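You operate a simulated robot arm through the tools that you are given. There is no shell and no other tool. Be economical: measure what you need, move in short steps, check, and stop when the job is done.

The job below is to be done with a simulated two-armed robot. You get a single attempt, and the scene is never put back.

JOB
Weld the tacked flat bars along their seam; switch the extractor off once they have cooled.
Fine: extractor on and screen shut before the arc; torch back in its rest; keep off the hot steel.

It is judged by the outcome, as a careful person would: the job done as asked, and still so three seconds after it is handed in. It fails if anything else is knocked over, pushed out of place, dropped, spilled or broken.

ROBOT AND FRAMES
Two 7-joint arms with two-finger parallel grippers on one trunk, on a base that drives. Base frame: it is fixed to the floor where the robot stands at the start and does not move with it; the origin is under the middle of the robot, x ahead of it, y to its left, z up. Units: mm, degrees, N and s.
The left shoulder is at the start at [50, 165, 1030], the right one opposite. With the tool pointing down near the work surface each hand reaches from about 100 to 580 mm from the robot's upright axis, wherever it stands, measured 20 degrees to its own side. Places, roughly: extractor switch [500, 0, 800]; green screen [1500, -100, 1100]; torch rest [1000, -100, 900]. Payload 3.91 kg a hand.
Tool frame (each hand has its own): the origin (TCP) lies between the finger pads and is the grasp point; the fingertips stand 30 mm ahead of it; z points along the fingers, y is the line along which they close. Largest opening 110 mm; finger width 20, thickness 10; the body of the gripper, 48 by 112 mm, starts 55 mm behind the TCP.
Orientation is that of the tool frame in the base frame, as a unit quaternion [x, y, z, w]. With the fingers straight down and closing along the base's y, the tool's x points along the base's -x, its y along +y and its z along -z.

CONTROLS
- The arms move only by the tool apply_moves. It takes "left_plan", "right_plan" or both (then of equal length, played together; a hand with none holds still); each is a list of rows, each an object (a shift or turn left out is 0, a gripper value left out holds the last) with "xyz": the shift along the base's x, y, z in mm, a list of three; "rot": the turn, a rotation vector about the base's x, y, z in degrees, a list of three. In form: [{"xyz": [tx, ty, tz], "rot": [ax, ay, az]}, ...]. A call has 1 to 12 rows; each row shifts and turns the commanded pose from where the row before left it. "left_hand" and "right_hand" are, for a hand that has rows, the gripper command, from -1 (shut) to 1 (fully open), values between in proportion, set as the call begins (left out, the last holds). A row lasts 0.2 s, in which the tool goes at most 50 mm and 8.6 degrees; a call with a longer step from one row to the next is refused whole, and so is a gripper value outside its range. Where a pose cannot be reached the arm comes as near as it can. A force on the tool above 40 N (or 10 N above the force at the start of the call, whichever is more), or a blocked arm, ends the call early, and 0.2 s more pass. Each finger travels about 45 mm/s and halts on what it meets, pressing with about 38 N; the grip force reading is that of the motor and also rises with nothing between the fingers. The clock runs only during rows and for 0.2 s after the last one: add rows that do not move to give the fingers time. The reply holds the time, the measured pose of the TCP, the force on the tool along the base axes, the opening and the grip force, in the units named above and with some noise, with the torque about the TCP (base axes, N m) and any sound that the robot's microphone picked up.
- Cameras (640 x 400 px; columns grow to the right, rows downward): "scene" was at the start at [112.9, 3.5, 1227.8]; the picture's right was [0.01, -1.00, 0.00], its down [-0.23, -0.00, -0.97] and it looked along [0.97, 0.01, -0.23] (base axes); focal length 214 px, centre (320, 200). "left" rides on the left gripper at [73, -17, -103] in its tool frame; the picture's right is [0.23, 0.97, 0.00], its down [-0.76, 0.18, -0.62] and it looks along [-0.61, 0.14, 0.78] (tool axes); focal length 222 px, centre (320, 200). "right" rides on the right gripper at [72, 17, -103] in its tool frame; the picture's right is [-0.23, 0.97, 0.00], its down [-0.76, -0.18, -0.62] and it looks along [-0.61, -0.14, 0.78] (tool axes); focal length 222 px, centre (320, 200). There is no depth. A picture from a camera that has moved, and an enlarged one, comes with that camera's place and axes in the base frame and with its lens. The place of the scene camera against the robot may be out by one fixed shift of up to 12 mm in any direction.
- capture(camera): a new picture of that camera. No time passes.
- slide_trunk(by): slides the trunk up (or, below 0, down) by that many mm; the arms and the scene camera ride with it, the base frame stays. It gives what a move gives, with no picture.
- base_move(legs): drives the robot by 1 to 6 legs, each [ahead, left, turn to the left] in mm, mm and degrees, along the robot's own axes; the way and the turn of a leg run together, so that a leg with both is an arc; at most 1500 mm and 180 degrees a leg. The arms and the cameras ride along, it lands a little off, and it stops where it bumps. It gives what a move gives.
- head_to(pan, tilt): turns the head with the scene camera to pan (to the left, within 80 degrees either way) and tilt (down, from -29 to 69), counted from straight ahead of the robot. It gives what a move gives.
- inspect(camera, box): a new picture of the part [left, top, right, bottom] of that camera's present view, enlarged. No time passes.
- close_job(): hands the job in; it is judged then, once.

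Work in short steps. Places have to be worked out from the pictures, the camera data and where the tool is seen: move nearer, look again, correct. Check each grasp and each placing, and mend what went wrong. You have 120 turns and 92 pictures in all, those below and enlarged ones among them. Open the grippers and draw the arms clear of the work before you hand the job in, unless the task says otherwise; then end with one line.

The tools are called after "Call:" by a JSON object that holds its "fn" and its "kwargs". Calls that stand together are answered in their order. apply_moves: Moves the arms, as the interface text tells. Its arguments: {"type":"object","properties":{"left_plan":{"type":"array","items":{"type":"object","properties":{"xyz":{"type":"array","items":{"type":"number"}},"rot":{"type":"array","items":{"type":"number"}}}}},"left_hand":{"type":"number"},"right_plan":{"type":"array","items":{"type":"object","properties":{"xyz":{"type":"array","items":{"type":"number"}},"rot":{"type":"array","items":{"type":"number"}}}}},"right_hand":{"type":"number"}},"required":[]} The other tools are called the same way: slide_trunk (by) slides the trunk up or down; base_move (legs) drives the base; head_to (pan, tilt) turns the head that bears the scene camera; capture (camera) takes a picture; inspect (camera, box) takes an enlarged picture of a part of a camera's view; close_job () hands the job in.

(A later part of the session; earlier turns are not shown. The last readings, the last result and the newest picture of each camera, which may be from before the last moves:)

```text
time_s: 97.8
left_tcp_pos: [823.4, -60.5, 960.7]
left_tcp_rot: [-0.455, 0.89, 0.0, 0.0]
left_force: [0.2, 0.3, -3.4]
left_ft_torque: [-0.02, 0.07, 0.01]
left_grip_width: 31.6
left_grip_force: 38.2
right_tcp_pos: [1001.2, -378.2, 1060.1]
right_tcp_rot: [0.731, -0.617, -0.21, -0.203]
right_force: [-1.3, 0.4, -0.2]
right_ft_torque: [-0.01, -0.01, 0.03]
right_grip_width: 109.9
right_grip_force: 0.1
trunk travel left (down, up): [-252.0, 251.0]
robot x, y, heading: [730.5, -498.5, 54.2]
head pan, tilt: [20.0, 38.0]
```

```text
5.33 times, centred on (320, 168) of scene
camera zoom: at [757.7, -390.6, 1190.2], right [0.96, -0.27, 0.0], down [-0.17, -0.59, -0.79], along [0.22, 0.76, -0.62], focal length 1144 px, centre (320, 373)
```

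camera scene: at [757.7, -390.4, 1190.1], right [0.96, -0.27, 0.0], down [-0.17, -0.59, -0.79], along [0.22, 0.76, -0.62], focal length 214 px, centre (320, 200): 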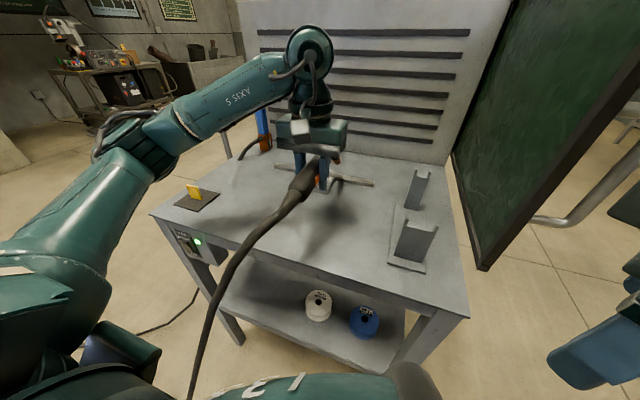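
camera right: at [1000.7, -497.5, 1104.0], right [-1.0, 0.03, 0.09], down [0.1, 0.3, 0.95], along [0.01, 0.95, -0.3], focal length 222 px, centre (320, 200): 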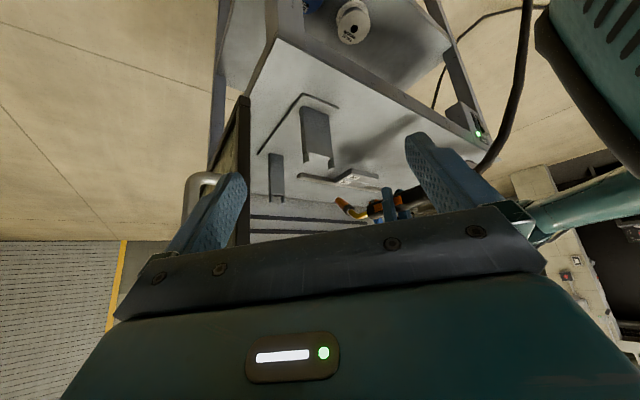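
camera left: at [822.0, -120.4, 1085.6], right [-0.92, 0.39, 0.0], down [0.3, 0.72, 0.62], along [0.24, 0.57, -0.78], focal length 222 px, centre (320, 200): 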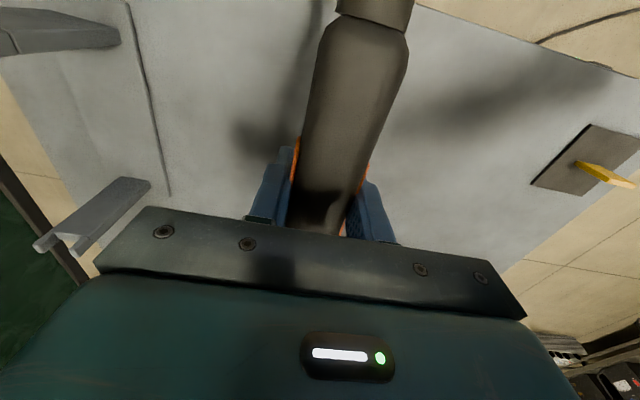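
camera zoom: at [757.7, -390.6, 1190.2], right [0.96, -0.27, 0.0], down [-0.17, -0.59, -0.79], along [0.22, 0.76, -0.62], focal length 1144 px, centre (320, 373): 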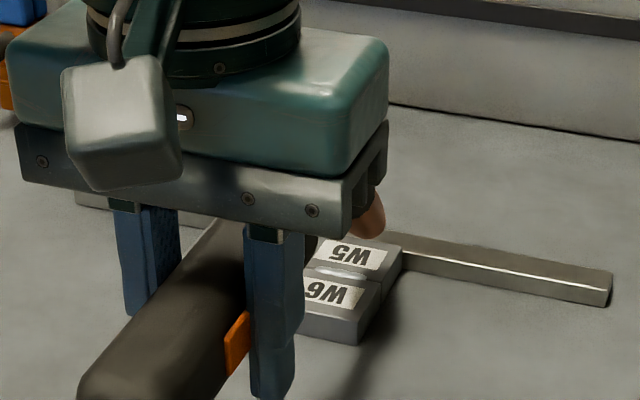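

The projected tip and seam match the picture to a millimetre or two. I lower until the nozzle centre is ~11 mm above the seam's right end and listen.

Call:
{"fn": "apply_moves", "kwargs": {"left_plan": [{"xyz": [-1, -2, -9]}, {"xyz": [-1, -2, -7]}, {"xyz": [0, 0, -5]}]}}

Call:
{"fn": "inspect", "kwargs": {"camera": "right", "box": [310, 155, 390, 205]}}

```text
time_s: 98.6
left_tcp_pos: [822.1, -63.6, 940.7]
left_tcp_rot: [-0.455, 0.89, -0.001, 0.0]
left_force: [0.1, 0.2, -3.0]
left_ft_torque: [-0.01, 0.03, -0.02]
left_grip_width: 31.9
left_grip_force: 37.3
right_tcp_pos: [1001.5, -378.5, 1060.4]
right_tcp_rot: [0.73, -0.617, -0.211, -0.204]
right_force: [-0.1, 0.0, -0.3]
right_ft_torque: [-0.03, 0.0, -0.03]
right_grip_width: 109.9
right_grip_force: 0.1
trunk travel left (down, up): [-252.0, 251.0]
robot x, y, heading: [726.1, -500.7, 54.1]
head pan, tilt: [20.0, 38.0]
```

```text
8.00 times, centred on (350, 180) of right
camera zoom: at [1000.6, -497.4, 1104.3], right [-1.0, 0.03, 0.09], down [0.1, 0.3, 0.95], along [0.01, 0.95, -0.3], focal length 1777 px, centre (80, 360)
```

zoom: 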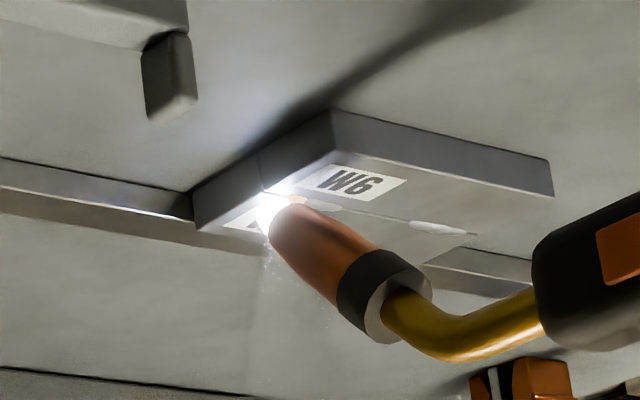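

The arc is lit right at the seam's end. I travel along the seam steadily at ~11 mm/s.

Call:
{"fn": "apply_moves", "kwargs": {"left_plan": [{"xyz": [-1.89, 1.32, 0]}, {"xyz": [-1.89, 1.32, 0]}, {"xyz": [-1.89, 1.32, 0]}, {"xyz": [-1.89, 1.32, 0]}, {"xyz": [-1.89, 1.32, 0]}, {"xyz": [-1.89, 1.32, 0]}, {"xyz": [-1.89, 1.32, 0]}, {"xyz": [-1.89, 1.32, 0]}, {"xyz": [-1.89, 1.32, 0]}, {"xyz": [-1.89, 1.32, 0]}, {"xyz": [-1.89, 1.32, 0]}, {"xyz": [-1.89, 1.32, 0]}]}}

Call:
{"fn": "inspect", "kwargs": {"camera": "right", "box": [310, 155, 390, 205]}}

```text
time_s: 101.2
left_tcp_pos: [799.6, -49.1, 939.9]
left_tcp_rot: [-0.455, 0.89, 0.0, 0.001]
left_force: [-1.3, -0.6, -3.5]
left_ft_torque: [-0.05, 0.01, -0.04]
left_grip_width: 31.9
left_grip_force: 37.8
right_tcp_pos: [1001.9, -378.2, 1061.5]
right_tcp_rot: [0.73, -0.617, -0.21, -0.203]
right_force: [-0.2, 0.1, 0.6]
right_ft_torque: [0.03, 0.0, 0.01]
right_grip_width: 109.6
right_grip_force: 0.0
trunk travel left (down, up): [-252.0, 251.0]
robot x, y, heading: [726.8, -499.3, 54.0]
head pan, tilt: [20.0, 38.0]
```

```text
8.00 times, centred on (350, 180) of right
camera zoom: at [1000.6, -497.4, 1104.3], right [-1.0, 0.03, 0.09], down [0.1, 0.3, 0.95], along [0.01, 0.95, -0.3], focal length 1777 px, centre (80, 360)
```

zoom: 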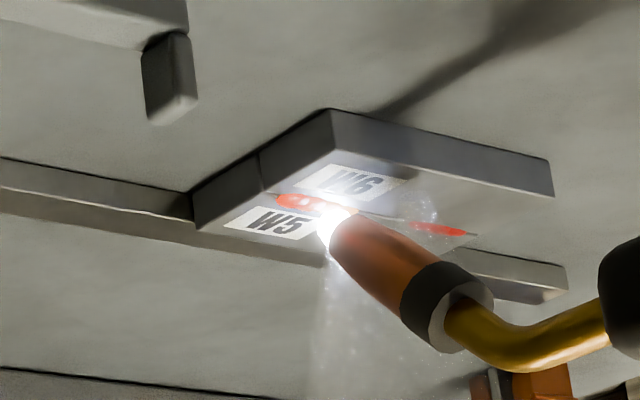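

A glowing bead lies on the seam. I go on with the next stretches.

Call:
{"fn": "apply_moves", "kwargs": {"left_plan": [{"xyz": [-1.89, 1.32, 0]}, {"xyz": [-1.89, 1.32, 0]}, {"xyz": [-1.89, 1.32, 0]}, {"xyz": [-1.89, 1.32, 0]}, {"xyz": [-1.89, 1.32, 0]}, {"xyz": [-1.89, 1.32, 0]}, {"xyz": [-1.89, 1.32, 0]}, {"xyz": [-1.89, 1.32, 0]}, {"xyz": [-1.89, 1.32, 0]}, {"xyz": [-1.89, 1.32, 0]}, {"xyz": [-1.89, 1.32, 0]}, {"xyz": [-1.89, 1.32, 0]}]}}

Call:
{"fn": "apply_moves", "kwargs": {"left_plan": [{"xyz": [-1.89, 1.32, 0]}, {"xyz": [-1.89, 1.32, 0]}, {"xyz": [-1.89, 1.32, 0]}, {"xyz": [-1.89, 1.32, 0]}, {"xyz": [-1.89, 1.32, 0]}, {"xyz": [-1.89, 1.32, 0]}, {"xyz": [-1.89, 1.32, 0]}, {"xyz": [-1.89, 1.32, 0]}, {"xyz": [-1.89, 1.32, 0]}, {"xyz": [-1.89, 1.32, 0]}, {"xyz": [-1.89, 1.32, 0]}, {"xyz": [-1.89, 1.32, 0]}]}}

Call:
{"fn": "inspect", "kwargs": {"camera": "right", "box": [310, 155, 390, 205]}}

```text
time_s: 103.8
left_tcp_pos: [776.5, -33.8, 940.8]
left_tcp_rot: [-0.455, 0.89, -0.002, 0.0]
left_force: [0.2, -0.7, -3.1]
left_ft_torque: [-0.04, 0.04, 0.0]
left_grip_width: 31.7
left_grip_force: 38.1
right_tcp_pos: [1002.4, -379.0, 1059.6]
right_tcp_rot: [0.731, -0.617, -0.21, -0.203]
right_force: [-0.4, 0.2, 0.1]
right_ft_torque: [-0.01, -0.02, 0.01]
right_grip_width: 109.8
right_grip_force: 0.1
trunk travel left (down, up): [-252.0, 251.0]
robot x, y, heading: [725.5, -500.9, 54.0]
head pan, tilt: [20.0, 38.0]
```

```text
time_s: 106.4
left_tcp_pos: [753.6, -17.2, 939.2]
left_tcp_rot: [-0.455, 0.891, -0.001, 0.0]
left_force: [-0.6, -0.2, -3.2]
left_ft_torque: [-0.05, 0.0, 0.03]
left_grip_width: 32.0
left_grip_force: 38.3
right_tcp_pos: [1002.2, -377.4, 1061.0]
right_tcp_rot: [0.73, -0.618, -0.21, -0.203]
right_force: [0.0, 0.2, 0.5]
right_ft_torque: [-0.03, -0.05, -0.03]
right_grip_width: 109.8
right_grip_force: 0.0
trunk travel left (down, up): [-252.0, 251.0]
robot x, y, heading: [726.7, -498.4, 53.9]
head pan, tilt: [20.0, 38.0]
```

```text
8.00 times, centred on (350, 180) of right
camera zoom: at [1000.6, -497.4, 1104.3], right [-1.0, 0.03, 0.09], down [0.1, 0.3, 0.95], along [0.01, 0.95, -0.3], focal length 1777 px, centre (80, 360)
```

zoom: 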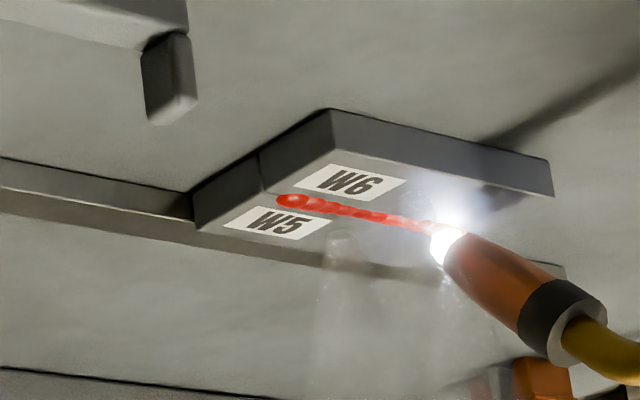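

The bead runs evenly; ~26 mm remain. I finish to the left end, and lift off.

Call:
{"fn": "apply_moves", "kwargs": {"left_plan": [{"xyz": [-1.89, 1.32, 0]}, {"xyz": [-1.89, 1.32, 0]}, {"xyz": [-1.89, 1.32, 0]}, {"xyz": [-1.89, 1.32, 0]}, {"xyz": [-1.89, 1.32, 0]}, {"xyz": [-1.89, 1.32, 0]}, {"xyz": [-1.89, 1.32, 0]}, {"xyz": [-1.89, 1.32, 0]}, {"xyz": [-1.89, 1.32, 0]}, {"xyz": [-1.89, 1.32, 0]}, {"xyz": [-1.89, 1.32, 0]}, {"xyz": [-1.0, 0.7, 0]}]}}

Call:
{"fn": "inspect", "kwargs": {"camera": "right", "box": [310, 155, 390, 205]}}

```text
time_s: 109.0
left_tcp_pos: [730.9, -3.2, 940.5]
left_tcp_rot: [-0.456, 0.89, -0.001, -0.001]
left_force: [-0.4, -0.9, -4.1]
left_ft_torque: [-0.08, 0.05, 0.0]
left_grip_width: 31.7
left_grip_force: 38.2
right_tcp_pos: [1001.2, -377.2, 1060.4]
right_tcp_rot: [0.73, -0.617, -0.21, -0.204]
right_force: [0.1, -0.6, 0.4]
right_ft_torque: [-0.01, 0.01, 0.02]
right_grip_width: 110.0
right_grip_force: 0.0
trunk travel left (down, up): [-252.0, 251.0]
robot x, y, heading: [723.1, -496.3, 54.0]
head pan, tilt: [20.0, 38.0]
```

```text
8.00 times, centred on (350, 180) of right
camera zoom: at [1000.6, -497.4, 1104.3], right [-1.0, 0.03, 0.09], down [0.1, 0.3, 0.95], along [0.01, 0.95, -0.3], focal length 1777 px, centre (80, 360)
```

zoom: 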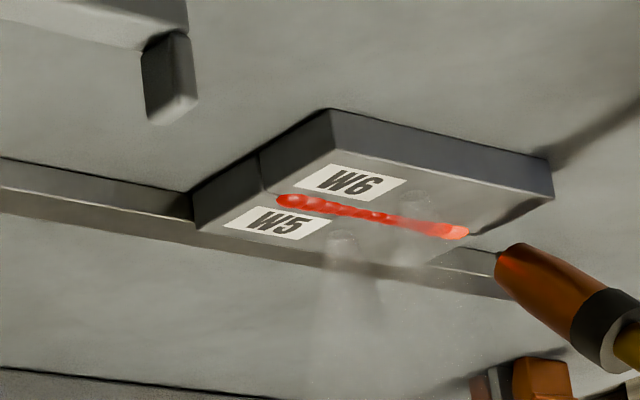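

The arc went out as the nozzle passed the end, having drifted ~4 mm off line; the bead stops a few mm short. I come back onto the line and fill the last bit.

Call:
{"fn": "apply_moves", "kwargs": {"left_plan": [{"xyz": [4, 0, 0]}, {"xyz": [4, 0.5, 0]}, {"xyz": [0, 0, 0]}]}}

Call:
{"fn": "inspect", "kwargs": {"camera": "right", "box": [310, 155, 390, 205]}}

```text
time_s: 109.8
left_tcp_pos: [738.9, -2.0, 940.6]
left_tcp_rot: [-0.455, 0.891, -0.001, 0.0]
left_force: [-0.4, 0.9, -3.5]
left_ft_torque: [-0.05, 0.01, 0.01]
left_grip_width: 32.0
left_grip_force: 38.3
right_tcp_pos: [1001.8, -377.4, 1060.6]
right_tcp_rot: [0.73, -0.618, -0.209, -0.204]
right_force: [0.1, -0.2, -0.2]
right_ft_torque: [0.0, -0.05, 0.02]
right_grip_width: 110.2
right_grip_force: 0.1
trunk travel left (down, up): [-252.0, 251.0]
robot x, y, heading: [725.5, -500.2, 54.0]
head pan, tilt: [20.0, 38.0]
```

```text
8.00 times, centred on (350, 180) of right
camera zoom: at [1000.6, -497.4, 1104.3], right [-1.0, 0.03, 0.09], down [0.1, 0.3, 0.95], along [0.01, 0.95, -0.3], focal length 1777 px, centre (80, 360)
```

zoom: 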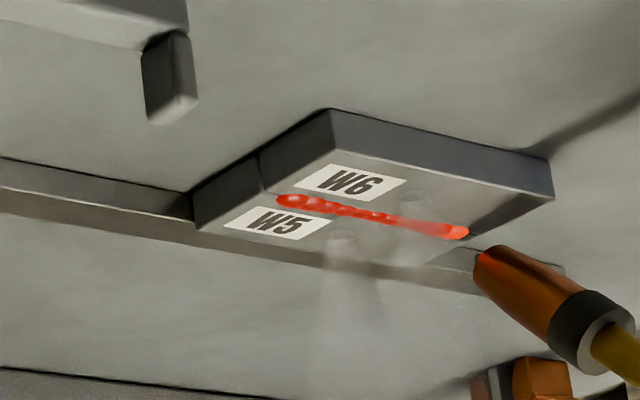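

No relight here. I zoom closely on the end of the bead to see whether any seam remains.

Call:
{"fn": "inspect", "kwargs": {"camera": "right", "box": [330, 174, 378, 204]}}

```text
13.33 times, centred on (354, 189) of right
camera zoom: at [1000.6, -497.4, 1104.3], right [-1.0, 0.03, 0.09], down [0.1, 0.3, 0.95], along [0.01, 0.95, -0.3], focal length 2962 px, centre (-133, 347)
```

zoom: 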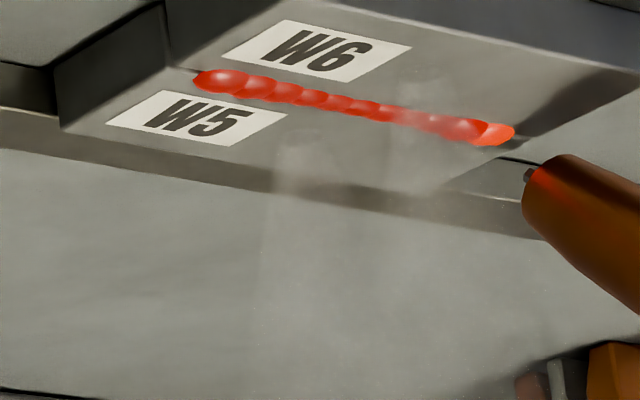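

A few mm at the left end might still be bare. I lower the nozzle 3 mm there and move slowly across the end to see whether it strikes.

Call:
{"fn": "apply_moves", "kwargs": {"left_plan": [{"xyz": [2, -1, -1.5]}, {"xyz": [1, 0, -1.5]}, {"xyz": [0, 0, 0]}]}}

Call:
{"fn": "inspect", "kwargs": {"camera": "right", "box": [330, 174, 378, 204]}}

```text
time_s: 110.6
left_tcp_pos: [742.8, -2.5, 936.9]
left_tcp_rot: [-0.456, 0.89, -0.002, 0.0]
left_force: [0.4, -0.1, -3.5]
left_ft_torque: [-0.05, 0.04, 0.02]
left_grip_width: 31.8
left_grip_force: 38.3
right_tcp_pos: [1001.7, -377.7, 1061.1]
right_tcp_rot: [0.73, -0.617, -0.21, -0.203]
right_force: [0.2, 0.3, -0.7]
right_ft_torque: [0.0, -0.01, 0.02]
right_grip_width: 110.2
right_grip_force: 0.1
trunk travel left (down, up): [-252.0, 251.0]
robot x, y, heading: [725.7, -500.8, 54.0]
head pan, tilt: [20.0, 38.0]
```

```text
13.33 times, centred on (354, 189) of right
camera zoom: at [1000.6, -497.4, 1104.3], right [-1.0, 0.03, 0.09], down [0.1, 0.3, 0.95], along [0.01, 0.95, -0.3], focal length 2962 px, centre (-133, 347)
```

zoom: 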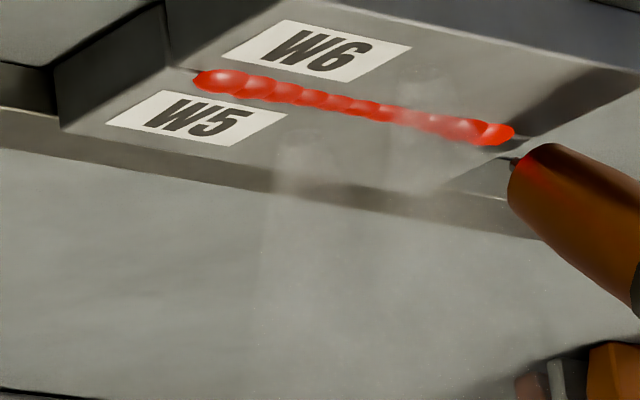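

Still no arc even lower, so the seam likely counts as filled. One last slow sweep over the very end to be sure.

Call:
{"fn": "apply_moves", "kwargs": {"left_plan": [{"xyz": [-1.5, 1.5, 0]}, {"xyz": [-1.6, 1.2, 0]}, {"xyz": [-1.6, 1.2, 0]}, {"xyz": [-1.6, 1.2, 0]}, {"xyz": [-1.6, 1.2, 0]}]}}

Call:
{"fn": "inspect", "kwargs": {"camera": "right", "box": [330, 174, 378, 204]}}

```text
time_s: 111.8
left_tcp_pos: [734.2, 2.6, 936.6]
left_tcp_rot: [-0.456, 0.89, -0.001, 0.0]
left_force: [0.3, 0.2, -3.7]
left_ft_torque: [-0.07, 0.03, 0.01]
left_grip_width: 31.6
left_grip_force: 38.2
right_tcp_pos: [1001.8, -377.3, 1061.4]
right_tcp_rot: [0.731, -0.617, -0.21, -0.204]
right_force: [1.0, -0.1, 0.4]
right_ft_torque: [-0.03, 0.04, 0.02]
right_grip_width: 110.1
right_grip_force: 0.1
trunk travel left (down, up): [-252.0, 251.0]
robot x, y, heading: [726.2, -501.4, 54.1]
head pan, tilt: [20.0, 38.0]
```

```text
13.33 times, centred on (354, 189) of right
camera zoom: at [1000.6, -497.4, 1104.3], right [-1.0, 0.03, 0.09], down [0.1, 0.3, 0.95], along [0.01, 0.95, -0.3], focal length 2962 px, centre (-133, 347)
```

zoom: 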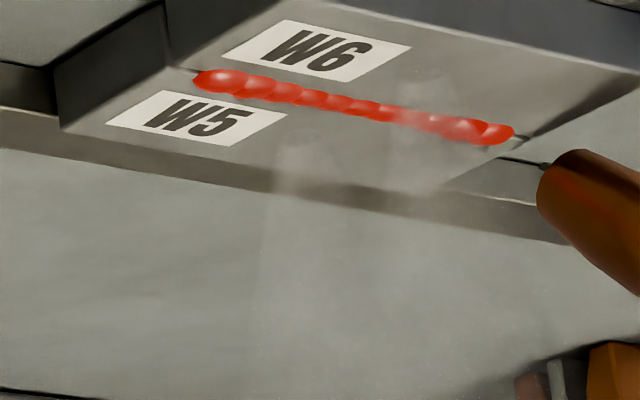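

Bead is symmetric about the bars' middle (inset equally at both ends), so the seam is done. I lift away from the hot steel and carry the torch back toward its rest.

Call:
{"fn": "apply_moves", "kwargs": {"left_plan": [{"xyz": [-2, -2, 25]}, {"xyz": [0, 0, 35]}, {"xyz": [0, 0, 40]}, {"xyz": [41, -14, 0]}, {"xyz": [41, -14, 0]}, {"xyz": [41, -14, 0]}, {"xyz": [41, -14, 0]}, {"xyz": [41, -14, 0]}, {"xyz": [0, 0, 0]}]}}

Call:
{"fn": "base_move", "kwargs": {"legs": [[0, -117, 0]]}}

Call:
{"fn": "capture", "kwargs": {"camera": "left"}}

```text
time_s: 113.8
left_tcp_pos: [936.5, -69.0, 1039.8]
left_tcp_rot: [-0.456, 0.89, -0.001, 0.0]
left_force: [0.6, 0.1, -4.4]
left_ft_torque: [-0.06, 0.05, 0.03]
left_grip_width: 31.8
left_grip_force: 37.3
right_tcp_pos: [1001.9, -378.1, 1061.7]
right_tcp_rot: [0.73, -0.618, -0.21, -0.204]
right_force: [-0.2, 0.2, 0.2]
right_ft_torque: [0.0, 0.02, 0.01]
right_grip_width: 110.0
right_grip_force: 0.1
trunk travel left (down, up): [-252.0, 251.0]
robot x, y, heading: [726.6, -497.6, 54.1]
head pan, tilt: [20.0, 38.0]
```

```text
time_s: 115.5
left_tcp_pos: [1032.2, -138.0, 1039.3]
left_tcp_rot: [-0.456, 0.89, -0.001, -0.001]
left_force: [0.6, -0.6, -2.8]
left_ft_torque: [-0.05, 0.04, -0.02]
left_grip_width: 31.7
left_grip_force: 38.0
right_tcp_pos: [1098.1, -446.9, 1061.7]
right_tcp_rot: [0.731, -0.617, -0.21, -0.203]
right_force: [-0.2, 0.0, 0.0]
right_ft_torque: [0.03, -0.01, 0.0]
right_grip_width: 109.9
right_grip_force: 0.1
trunk travel left (down, up): [-252.0, 251.0]
robot x, y, heading: [821.7, -566.1, 54.1]
head pan, tilt: [20.0, 38.0]
```

```text
24 pictures are left
camera left: at [1004.6, -205.6, 1141.0], right [-0.92, 0.39, 0.0], down [0.3, 0.72, 0.62], along [0.24, 0.57, -0.78], focal length 222 px, centre (320, 200)
```

left: 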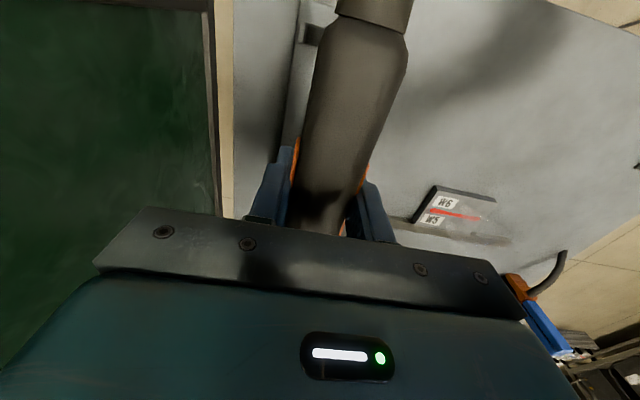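

Offset from the pick-up pose is (3.9,−2.4). I correct that and look at the alignment over the rest before lowering.

Call:
{"fn": "apply_moves", "kwargs": {"left_plan": [{"xyz": [3.9, -2.5, -15]}, {"xyz": [0, 0, -15]}, {"xyz": [0, 0, 0]}, {"xyz": [0, 0, 0]}]}}

Call:
{"fn": "head_to", "kwargs": {"pan": -2, "tilt": 45}}

Call:
{"fn": "inspect", "kwargs": {"camera": "scene", "box": [180, 60, 340, 220]}}

```text
time_s: 116.5
left_tcp_pos: [1036.2, -140.3, 1009.1]
left_tcp_rot: [-0.455, 0.89, -0.001, 0.0]
left_force: [0.0, 0.4, -2.4]
left_ft_torque: [-0.07, 0.02, -0.03]
left_grip_width: 32.1
left_grip_force: 37.9
right_tcp_pos: [1097.6, -445.7, 1060.1]
right_tcp_rot: [0.731, -0.617, -0.21, -0.203]
right_force: [-0.4, -0.4, -0.1]
right_ft_torque: [0.01, 0.03, -0.01]
right_grip_width: 109.9
right_grip_force: 0.0
trunk travel left (down, up): [-252.0, 251.0]
robot x, y, heading: [822.5, -568.0, 54.0]
head pan, tilt: [20.0, 38.0]
```

```text
time_s: 117.4
left_tcp_pos: [1036.6, -139.7, 1008.1]
left_tcp_rot: [-0.455, 0.89, -0.001, 0.0]
left_force: [0.0, 0.3, -3.2]
left_ft_torque: [-0.06, 0.05, 0.02]
left_grip_width: 31.7
left_grip_force: 37.8
right_tcp_pos: [1097.2, -447.4, 1061.0]
right_tcp_rot: [0.73, -0.617, -0.21, -0.204]
right_force: [0.8, 0.1, 0.3]
right_ft_torque: [0.05, -0.01, -0.02]
right_grip_width: 110.0
right_grip_force: 0.1
trunk travel left (down, up): [-252.0, 251.0]
robot x, y, heading: [822.2, -571.0, 54.3]
head pan, tilt: [-2.0, 45.0]
```

```text
2.50 times, centred on (260, 140) of scene
camera zoom: at [879.5, -478.4, 1179.9], right [0.79, -0.61, 0.0], down [-0.43, -0.56, -0.71], along [0.43, 0.56, -0.71], focal length 536 px, centre (470, 350)
```

zoom: 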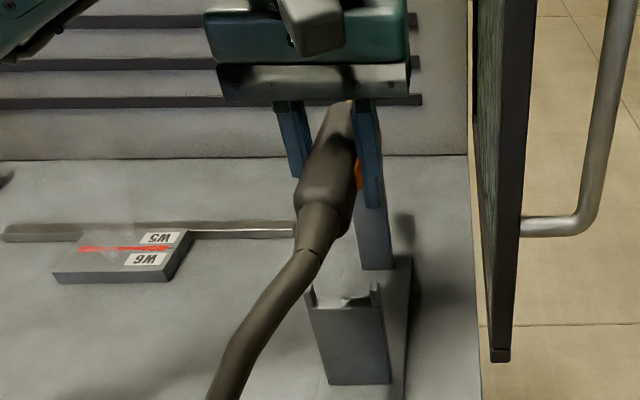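

Aligned over the forks. I lower gently to the pick-up height.

Call:
{"fn": "apply_moves", "kwargs": {"left_plan": [{"xyz": [0, 0, -15]}, {"xyz": [-0.2, -0.5, -15]}, {"xyz": [0, 0, -12]}, {"xyz": [0, 0, -7]}, {"xyz": [0, 0, -4]}, {"xyz": [0, 0, -1.5]}]}}

Call:
{"fn": "inspect", "kwargs": {"camera": "scene", "box": [180, 60, 340, 220]}}

Call:
{"fn": "capture", "kwargs": {"camera": "left"}}

```text
time_s: 118.8
left_tcp_pos: [1036.8, -139.8, 955.8]
left_tcp_rot: [-0.456, 0.89, -0.002, 0.0]
left_force: [0.1, -0.2, -4.3]
left_ft_torque: [-0.05, 0.01, 0.04]
left_grip_width: 31.9
left_grip_force: 37.7
right_tcp_pos: [1098.1, -446.8, 1059.9]
right_tcp_rot: [0.731, -0.617, -0.211, -0.203]
right_force: [-0.2, 0.3, -0.9]
right_ft_torque: [0.0, -0.03, 0.0]
right_grip_width: 110.0
right_grip_force: 0.0
trunk travel left (down, up): [-252.0, 251.0]
robot x, y, heading: [822.4, -566.6, 54.2]
head pan, tilt: [-2.0, 45.0]
```

```text
2.50 times, centred on (260, 140) of scene
camera zoom: at [879.5, -478.5, 1179.9], right [0.79, -0.61, 0.0], down [-0.43, -0.56, -0.71], along [0.43, 0.56, -0.71], focal length 536 px, centre (470, 350)
```

zoom: 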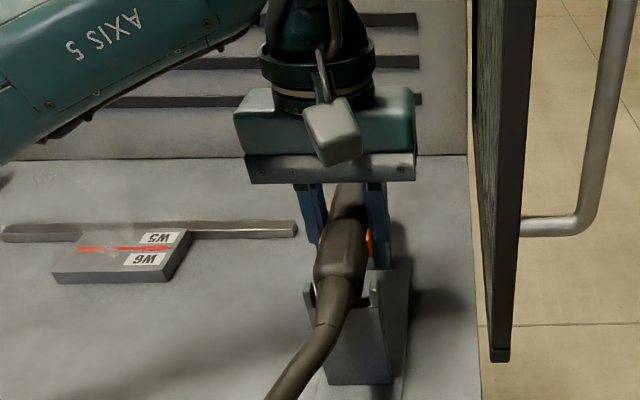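

```text
21 pictures are left
camera left: at [1008.4, -208.5, 1056.6], right [-0.92, 0.39, 0.0], down [0.3, 0.72, 0.62], along [0.24, 0.57, -0.78], focal length 222 px, centre (320, 200)
```

left: 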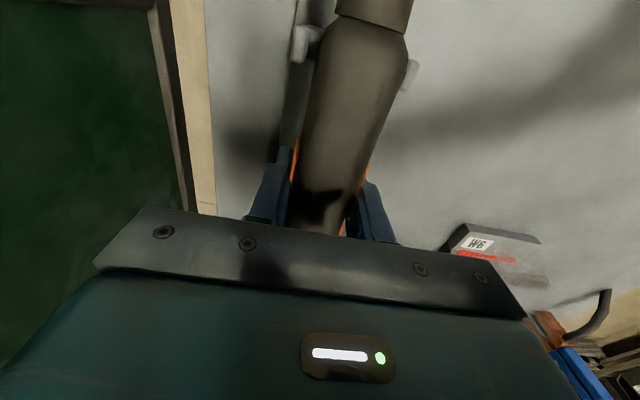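

Between the forks; the hand still bears the weight, so I lower 1.5–2.5 mm more until the rest takes it.

Call:
{"fn": "apply_moves", "kwargs": {"left_plan": [{"xyz": [0, 0, -1.5]}, {"xyz": [0, 0, -1]}, {"xyz": [0, 0, 0]}]}}

```text
time_s: 119.6
left_tcp_pos: [1036.7, -141.6, 953.1]
left_tcp_rot: [-0.456, 0.89, -0.001, 0.001]
left_force: [2.4, 2.3, 4.1]
left_ft_torque: [0.26, -0.14, -0.09]
left_grip_width: 31.8
left_grip_force: 37.9
right_tcp_pos: [1095.9, -446.9, 1060.4]
right_tcp_rot: [0.731, -0.617, -0.21, -0.203]
right_force: [-0.5, -0.1, 0.3]
right_ft_torque: [-0.01, 0.01, 0.0]
right_grip_width: 110.1
right_grip_force: 0.1
trunk travel left (down, up): [-252.0, 251.0]
robot x, y, heading: [825.1, -567.0, 54.1]
head pan, tilt: [-2.0, 45.0]
```

The rest now pushes back (+4 N), so the torch is seated. I open and rise straight up.

Call:
{"fn": "apply_moves", "kwargs": {"left_hand": 1, "left_plan": [{}, {}, {}, {}, {}, {}, {}]}}

Call:
{"fn": "apply_moves", "kwargs": {"left_plan": [{"xyz": [0, 0, 20]}, {"xyz": [0, 0, 30]}, {"xyz": [0, 0, 40]}, {"xyz": [0, 0, 45]}, {"xyz": [0, 0, 45]}]}}

Call:
{"fn": "inspect", "kwargs": {"camera": "scene", "box": [180, 60, 340, 220]}}

```text
time_s: 121.2
left_tcp_pos: [1035.8, -142.3, 952.0]
left_tcp_rot: [-0.456, 0.89, -0.001, 0.0]
left_force: [0.8, -0.1, -0.1]
left_ft_torque: [-0.02, 0.01, 0.03]
left_grip_width: 109.9
left_grip_force: 0.1
right_tcp_pos: [1097.3, -446.7, 1061.4]
right_tcp_rot: [0.731, -0.617, -0.209, -0.203]
right_force: [0.7, -0.4, -0.4]
right_ft_torque: [-0.01, 0.02, 0.02]
right_grip_width: 110.0
right_grip_force: 0.1
trunk travel left (down, up): [-252.0, 251.0]
robot x, y, heading: [822.7, -569.0, 54.2]
head pan, tilt: [-2.0, 45.0]
```

```text
time_s: 122.4
left_tcp_pos: [1036.4, -141.5, 1133.2]
left_tcp_rot: [-0.455, 0.89, -0.001, -0.001]
left_force: [0.6, 0.4, -0.6]
left_ft_torque: [0.02, -0.01, 0.01]
left_grip_width: 110.0
left_grip_force: 0.0
right_tcp_pos: [1097.0, -447.7, 1061.5]
right_tcp_rot: [0.73, -0.618, -0.211, -0.203]
right_force: [0.6, 0.6, 0.0]
right_ft_torque: [0.03, 0.0, 0.02]
right_grip_width: 110.1
right_grip_force: 0.1
trunk travel left (down, up): [-252.0, 251.0]
robot x, y, heading: [821.6, -569.3, 54.1]
head pan, tilt: [-2.0, 45.0]
```

```text
2.50 times, centred on (260, 140) of scene
camera zoom: at [879.4, -479.2, 1179.9], right [0.79, -0.61, 0.0], down [-0.43, -0.56, -0.71], along [0.43, 0.56, -0.71], focal length 536 px, centre (470, 350)
```

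zoom: 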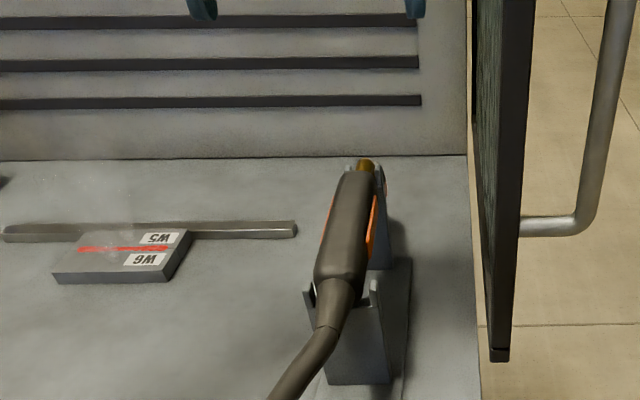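

Torch rests in both forks, the bead still glows. While it cools I drive back to where I pressed the switch, and ready the left hand.

Call:
{"fn": "base_move", "kwargs": {"legs": [[-323, 0, 0], [0, 407, 0]]}}

Call:
{"fn": "slide_trunk", "kwargs": {"by": -120}}

Call:
{"fn": "apply_moves", "kwargs": {"left_hand": -1, "left_plan": [{"xyz": [-12, 8.8, -24], "rot": [6.07, -4.41, 0]}, {"xyz": [-12, 8.8, -24], "rot": [6.07, -4.41, 0]}, {"xyz": [-12, 8.8, -24], "rot": [6.07, -4.41, 0]}, {"xyz": [-12, 8.8, -24], "rot": [6.07, -4.41, 0]}, {"xyz": [-12, 8.8, -24], "rot": [6.07, -4.41, 0]}, {"xyz": [-12, 8.8, -24], "rot": [6.07, -4.41, 0]}, {"xyz": [-12, 8.8, -24], "rot": [6.07, -4.41, 0]}, {"xyz": [-12, 8.8, -24], "rot": [6.07, -4.41, 0]}]}}

Call:
{"fn": "capture", "kwargs": {"camera": "scene"}}

Call:
{"fn": "capture", "kwargs": {"camera": "left"}}

```text
time_s: 128.3
left_tcp_pos: [515.8, -162.8, 1131.9]
left_tcp_rot: [-0.457, 0.889, -0.002, 0.0]
left_force: [0.6, -0.2, 0.0]
left_ft_torque: [0.03, 0.0, 0.01]
left_grip_width: 110.1
left_grip_force: 0.0
right_tcp_pos: [576.8, -467.8, 1060.7]
right_tcp_rot: [0.731, -0.616, -0.21, -0.203]
right_force: [0.2, 0.1, -0.4]
right_ft_torque: [-0.02, -0.01, -0.01]
right_grip_width: 110.0
right_grip_force: 0.1
trunk travel left (down, up): [-252.0, 251.0]
robot x, y, heading: [302.4, -589.7, 54.3]
head pan, tilt: [-2.0, 45.0]
```

```text
time_s: 129.8
left_tcp_pos: [516.4, -162.1, 1011.4]
left_tcp_rot: [-0.458, 0.889, -0.001, 0.0]
left_force: [0.4, 0.6, 0.5]
left_ft_torque: [0.02, 0.0, 0.02]
left_grip_width: 110.1
left_grip_force: 0.1
right_tcp_pos: [575.9, -467.7, 941.3]
right_tcp_rot: [0.732, -0.616, -0.211, -0.203]
right_force: [1.4, 0.4, -0.6]
right_ft_torque: [0.05, 0.01, 0.03]
right_grip_width: 110.1
right_grip_force: 0.0
trunk travel left (down, up): [-132.0, 371.0]
robot x, y, heading: [301.3, -592.3, 54.3]
head pan, tilt: [-2.0, 45.0]
```

```text
time_s: 131.6
left_tcp_pos: [418.1, -93.5, 821.3]
left_tcp_rot: [-0.395, 0.771, 0.224, 0.447]
left_force: [-0.4, -0.5, -0.4]
left_ft_torque: [0.02, 0.03, -0.02]
left_grip_width: 0.1
left_grip_force: 37.9
right_tcp_pos: [577.6, -468.8, 940.0]
right_tcp_rot: [0.731, -0.617, -0.21, -0.202]
right_force: [0.8, 0.5, 0.6]
right_ft_torque: [-0.02, 0.01, -0.02]
right_grip_width: 110.0
right_grip_force: 0.0
trunk travel left (down, up): [-132.0, 371.0]
robot x, y, heading: [305.1, -590.5, 54.2]
head pan, tilt: [-2.0, 45.0]
```

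```text
19 pictures are left
camera scene: at [359.4, -500.6, 1060.0], right [0.79, -0.61, 0.0], down [-0.43, -0.56, -0.71], along [0.43, 0.56, -0.71], focal length 214 px, centre (320, 200)
```

scene: 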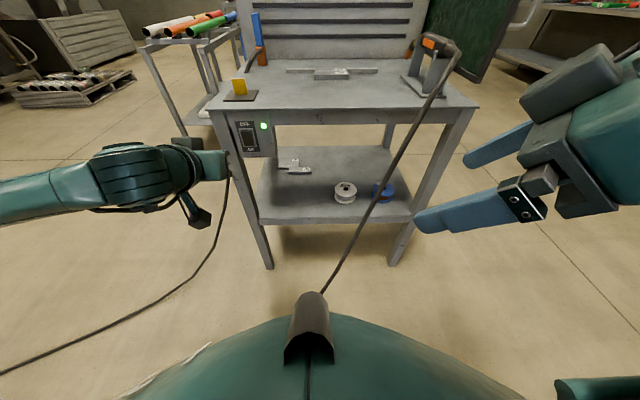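

```text
18 pictures are left
camera left: at [359.4, -204.6, 807.7], right [-0.85, 0.48, -0.2], down [-0.24, -0.02, 0.97], along [0.46, 0.88, 0.13], focal length 222 px, centre (320, 200)
```

left: 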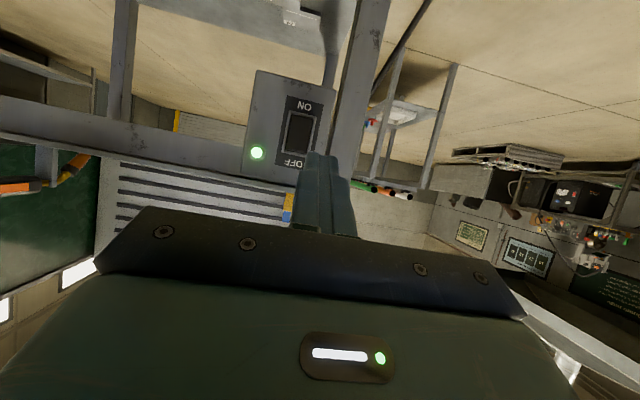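

Torch sits in the rest. I wait some seconds and look at the bead's colour.

Call:
{"fn": "apply_moves", "kwargs": {"left_plan": [{}, {}, {}, {}, {}, {}, {}, {}, {}, {}, {}, {}]}}

Call:
{"fn": "apply_moves", "kwargs": {"left_plan": [{}, {}, {}, {}, {}, {}, {}, {}, {}, {}, {}, {}]}}

Call:
{"fn": "apply_moves", "kwargs": {"left_plan": [{}, {}, {}, {}, {}, {}, {}, {}, {}, {}, {}, {}]}}

Call:
{"fn": "inspect", "kwargs": {"camera": "scene", "box": [280, 55, 400, 95]}}

```text
time_s: 134.2
left_tcp_pos: [419.5, -93.8, 821.4]
left_tcp_rot: [-0.395, 0.771, 0.224, 0.446]
left_force: [-0.2, 0.0, -0.2]
left_ft_torque: [0.01, -0.01, 0.01]
left_grip_width: 0.1
left_grip_force: 37.7
right_tcp_pos: [576.4, -468.6, 941.0]
right_tcp_rot: [0.732, -0.616, -0.21, -0.202]
right_force: [0.2, -0.3, 0.3]
right_ft_torque: [0.02, 0.01, 0.0]
right_grip_width: 110.2
right_grip_force: 0.0
trunk travel left (down, up): [-132.0, 371.0]
robot x, y, heading: [302.1, -592.6, 54.3]
head pan, tilt: [-2.0, 45.0]
```

```text
time_s: 136.8
left_tcp_pos: [418.1, -93.0, 821.2]
left_tcp_rot: [-0.395, 0.771, 0.224, 0.446]
left_force: [-0.7, 0.1, 0.1]
left_ft_torque: [0.02, -0.04, -0.01]
left_grip_width: 0.0
left_grip_force: 37.6
right_tcp_pos: [576.1, -468.0, 940.9]
right_tcp_rot: [0.732, -0.616, -0.21, -0.203]
right_force: [1.0, 0.3, 0.4]
right_ft_torque: [0.03, 0.0, -0.02]
right_grip_width: 110.0
right_grip_force: 0.0
trunk travel left (down, up): [-132.0, 371.0]
robot x, y, heading: [299.2, -594.4, 54.2]
head pan, tilt: [-2.0, 45.0]
```

```text
time_s: 139.4
left_tcp_pos: [419.9, -92.9, 821.3]
left_tcp_rot: [-0.395, 0.771, 0.224, 0.446]
left_force: [0.0, 0.8, 0.0]
left_ft_torque: [-0.02, 0.0, 0.0]
left_grip_width: 0.0
left_grip_force: 37.8
right_tcp_pos: [577.6, -468.1, 940.2]
right_tcp_rot: [0.731, -0.616, -0.21, -0.202]
right_force: [0.7, -0.1, 1.1]
right_ft_torque: [0.03, 0.0, -0.03]
right_grip_width: 110.3
right_grip_force: 0.0
trunk travel left (down, up): [-132.0, 371.0]
robot x, y, heading: [301.9, -590.3, 54.1]
head pan, tilt: [-2.0, 45.0]
```

```text
5.33 times, centred on (340, 75) of scene
camera zoom: at [359.4, -500.6, 1059.9], right [0.79, -0.61, 0.0], down [-0.43, -0.56, -0.71], along [0.43, 0.56, -0.71], focal length 1144 px, centre (213, 867)
```

zoom: 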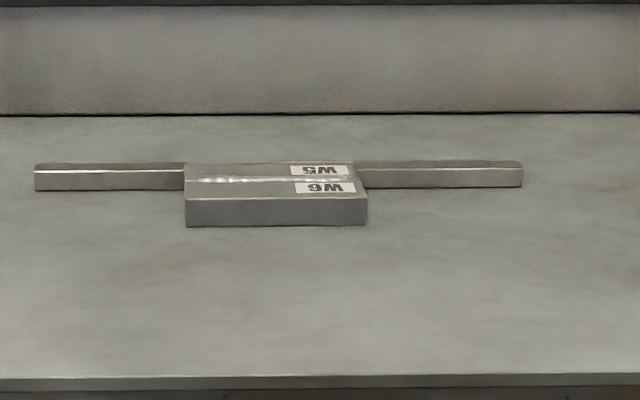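

The bead no longer glows, but dull steel can still be hot; I wait another ~26 s before switching off.

Call:
{"fn": "apply_moves", "kwargs": {"left_plan": [{}, {}, {}, {}, {}, {}, {}, {}, {}, {}, {}, {}]}}

Call:
{"fn": "apply_moves", "kwargs": {"left_plan": [{}, {}, {}, {}, {}, {}, {}, {}, {}, {}, {}, {}]}}

Call:
{"fn": "apply_moves", "kwargs": {"left_plan": [{}, {}, {}, {}, {}, {}, {}, {}, {}, {}, {}, {}]}}

Call:
{"fn": "apply_moves", "kwargs": {"left_plan": [{}, {}, {}, {}, {}, {}, {}, {}, {}, {}, {}, {}]}}

Call:
{"fn": "apply_moves", "kwargs": {"left_plan": [{}, {}, {}, {}, {}, {}, {}, {}, {}, {}, {}, {}]}}

Call:
{"fn": "apply_moves", "kwargs": {"left_plan": [{}, {}, {}, {}, {}, {}, {}, {}, {}, {}, {}, {}]}}

Call:
{"fn": "apply_moves", "kwargs": {"left_plan": [{}, {}, {}, {}, {}, {}, {}, {}, {}, {}, {}, {}]}}

Call:
{"fn": "apply_moves", "kwargs": {"left_plan": [{}, {}, {}, {}, {}, {}, {}, {}, {}, {}, {}, {}]}}

Call:
{"fn": "apply_moves", "kwargs": {"left_plan": [{}, {}, {}, {}, {}, {}, {}, {}, {}, {}, {}, {}]}}

Call:
{"fn": "apply_moves", "kwargs": {"left_plan": [{}, {}, {}, {}, {}, {}, {}, {}, {}, {}, {}, {}]}}

Call:
{"fn": "inspect", "kwargs": {"camera": "scene", "box": [300, 60, 380, 90]}}

Call:
{"fn": "inspect", "kwargs": {"camera": "left", "box": [230, 60, 370, 220]}}

```text
time_s: 142.0
left_tcp_pos: [419.6, -92.5, 821.0]
left_tcp_rot: [-0.396, 0.77, 0.225, 0.447]
left_force: [0.4, 0.9, 0.1]
left_ft_torque: [-0.01, 0.01, -0.02]
left_grip_width: 0.0
left_grip_force: 37.7
right_tcp_pos: [576.7, -469.0, 939.7]
right_tcp_rot: [0.731, -0.616, -0.211, -0.203]
right_force: [0.5, -0.5, 0.1]
right_ft_torque: [0.02, -0.04, 0.01]
right_grip_width: 110.0
right_grip_force: 0.0
trunk travel left (down, up): [-132.0, 371.0]
robot x, y, heading: [304.0, -590.2, 54.5]
head pan, tilt: [-2.0, 45.0]
```

```text
time_s: 144.6
left_tcp_pos: [420.0, -93.5, 820.2]
left_tcp_rot: [-0.396, 0.771, 0.224, 0.446]
left_force: [0.1, 0.6, 0.1]
left_ft_torque: [0.01, 0.04, -0.03]
left_grip_width: 0.1
left_grip_force: 38.0
right_tcp_pos: [576.1, -469.1, 940.4]
right_tcp_rot: [0.732, -0.616, -0.211, -0.203]
right_force: [-0.6, -0.7, -0.6]
right_ft_torque: [-0.01, 0.03, 0.02]
right_grip_width: 110.0
right_grip_force: 0.0
trunk travel left (down, up): [-132.0, 371.0]
robot x, y, heading: [307.9, -588.7, 54.3]
head pan, tilt: [-2.0, 45.0]
```

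```text
time_s: 147.2
left_tcp_pos: [418.4, -93.9, 819.7]
left_tcp_rot: [-0.396, 0.771, 0.225, 0.446]
left_force: [0.6, -0.2, -0.4]
left_ft_torque: [0.0, 0.0, -0.02]
left_grip_width: 0.1
left_grip_force: 37.1
right_tcp_pos: [576.7, -468.0, 940.7]
right_tcp_rot: [0.731, -0.617, -0.209, -0.203]
right_force: [-0.6, 0.2, 0.1]
right_ft_torque: [0.01, 0.01, 0.01]
right_grip_width: 110.2
right_grip_force: 0.1
trunk travel left (down, up): [-132.0, 371.0]
robot x, y, heading: [304.9, -591.6, 54.4]
head pan, tilt: [-2.0, 45.0]
```

```text
time_s: 149.8
left_tcp_pos: [418.6, -93.0, 820.1]
left_tcp_rot: [-0.395, 0.771, 0.224, 0.446]
left_force: [0.4, 0.2, 0.4]
left_ft_torque: [-0.02, -0.01, 0.01]
left_grip_width: 0.0
left_grip_force: 37.8
right_tcp_pos: [576.3, -468.5, 941.6]
right_tcp_rot: [0.731, -0.616, -0.21, -0.204]
right_force: [-0.2, 0.5, -0.8]
right_ft_torque: [0.0, 0.02, -0.04]
right_grip_width: 110.3
right_grip_force: 0.1
trunk travel left (down, up): [-132.0, 371.0]
robot x, y, heading: [302.4, -595.1, 54.5]
head pan, tilt: [-2.0, 45.0]
```

```text
time_s: 152.4
left_tcp_pos: [418.7, -93.0, 821.2]
left_tcp_rot: [-0.395, 0.771, 0.224, 0.446]
left_force: [0.2, -0.6, -0.6]
left_ft_torque: [-0.03, 0.02, 0.0]
left_grip_width: 0.0
left_grip_force: 37.9
right_tcp_pos: [577.0, -468.6, 940.7]
right_tcp_rot: [0.732, -0.616, -0.211, -0.203]
right_force: [-0.6, 0.7, 0.4]
right_ft_torque: [0.02, -0.03, -0.03]
right_grip_width: 110.3
right_grip_force: 0.0
trunk travel left (down, up): [-132.0, 371.0]
robot x, y, heading: [301.6, -589.2, 54.3]
head pan, tilt: [-2.0, 45.0]
```

```text
time_s: 155.0
left_tcp_pos: [418.6, -93.1, 821.5]
left_tcp_rot: [-0.395, 0.771, 0.225, 0.446]
left_force: [0.6, -0.1, 0.5]
left_ft_torque: [-0.04, -0.01, 0.03]
left_grip_width: 0.1
left_grip_force: 37.3
right_tcp_pos: [578.0, -468.2, 940.5]
right_tcp_rot: [0.732, -0.616, -0.209, -0.202]
right_force: [0.1, 0.2, -0.9]
right_ft_torque: [0.02, 0.0, 0.02]
right_grip_width: 109.9
right_grip_force: 0.1
trunk travel left (down, up): [-132.0, 371.0]
robot x, y, heading: [300.7, -591.2, 54.2]
head pan, tilt: [-2.0, 45.0]
```

```text
time_s: 157.6
left_tcp_pos: [418.5, -92.1, 820.0]
left_tcp_rot: [-0.395, 0.771, 0.224, 0.446]
left_force: [0.4, -0.3, -0.3]
left_ft_torque: [0.02, 0.01, -0.02]
left_grip_width: 0.0
left_grip_force: 37.9
right_tcp_pos: [577.6, -467.1, 940.6]
right_tcp_rot: [0.732, -0.616, -0.21, -0.204]
right_force: [-0.2, 0.4, -0.6]
right_ft_torque: [-0.01, 0.01, -0.03]
right_grip_width: 110.0
right_grip_force: 0.1
trunk travel left (down, up): [-132.0, 371.0]
robot x, y, heading: [300.8, -592.4, 54.6]
head pan, tilt: [-2.0, 45.0]
```

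```text
time_s: 160.2
left_tcp_pos: [418.1, -94.6, 821.1]
left_tcp_rot: [-0.396, 0.771, 0.225, 0.446]
left_force: [0.4, 0.3, -0.3]
left_ft_torque: [0.01, 0.02, -0.01]
left_grip_width: 0.0
left_grip_force: 38.0
right_tcp_pos: [576.0, -468.7, 940.8]
right_tcp_rot: [0.732, -0.615, -0.21, -0.202]
right_force: [0.2, -0.4, 1.0]
right_ft_torque: [0.0, -0.01, 0.01]
right_grip_width: 109.8
right_grip_force: 0.0
trunk travel left (down, up): [-132.0, 371.0]
robot x, y, heading: [302.3, -588.4, 54.3]
head pan, tilt: [-2.0, 45.0]
```

```text
time_s: 162.8
left_tcp_pos: [418.4, -92.9, 821.3]
left_tcp_rot: [-0.395, 0.771, 0.224, 0.447]
left_force: [0.2, -0.4, -0.1]
left_ft_torque: [-0.03, -0.02, -0.01]
left_grip_width: 0.3
left_grip_force: 37.7
right_tcp_pos: [577.3, -467.8, 941.7]
right_tcp_rot: [0.731, -0.616, -0.21, -0.203]
right_force: [0.1, -0.4, 0.1]
right_ft_torque: [-0.01, 0.02, 0.02]
right_grip_width: 109.9
right_grip_force: 0.1
trunk travel left (down, up): [-132.0, 371.0]
robot x, y, heading: [300.8, -590.8, 54.2]
head pan, tilt: [-2.0, 45.0]
```

```text
time_s: 165.4
left_tcp_pos: [418.9, -94.2, 819.5]
left_tcp_rot: [-0.396, 0.771, 0.224, 0.445]
left_force: [-1.1, -0.1, -0.2]
left_ft_torque: [-0.02, 0.02, -0.01]
left_grip_width: 0.0
left_grip_force: 37.7
right_tcp_pos: [576.8, -468.7, 940.8]
right_tcp_rot: [0.731, -0.616, -0.21, -0.203]
right_force: [0.3, 0.5, -0.7]
right_ft_torque: [0.0, -0.01, -0.02]
right_grip_width: 109.9
right_grip_force: 0.1
trunk travel left (down, up): [-132.0, 371.0]
robot x, y, heading: [303.3, -593.0, 54.3]
head pan, tilt: [-2.0, 45.0]
```

```text
8.00 times, centred on (340, 75) of scene
camera zoom: at [359.4, -500.6, 1059.9], right [0.79, -0.61, 0.0], down [-0.43, -0.56, -0.71], along [0.43, 0.56, -0.71], focal length 1716 px, centre (160, 1200)
```

zoom: 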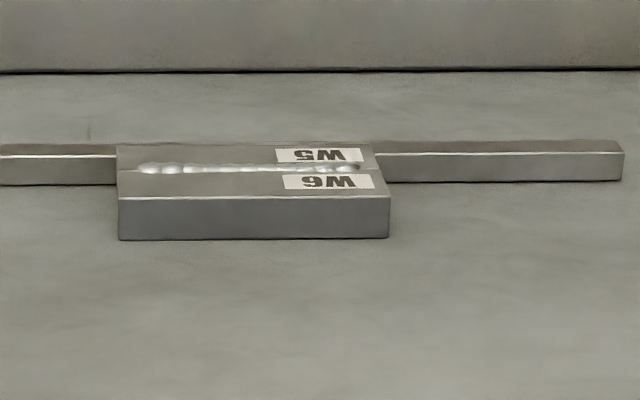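

```text
2.50 times, centred on (300, 140) of left
camera zoom: at [359.6, -204.5, 808.0], right [-0.85, 0.48, -0.2], down [-0.24, -0.02, 0.97], along [0.46, 0.88, 0.13], focal length 555 px, centre (370, 350)
```

zoom: 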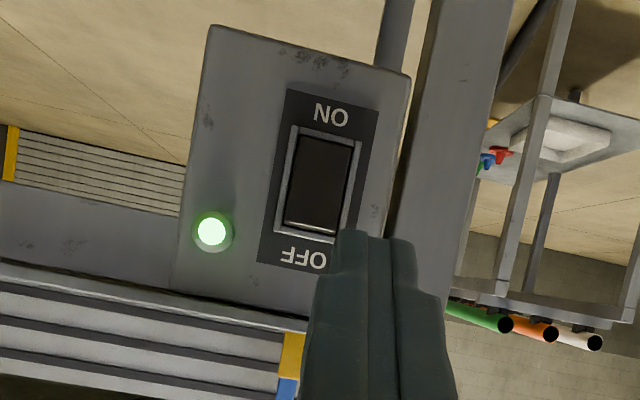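

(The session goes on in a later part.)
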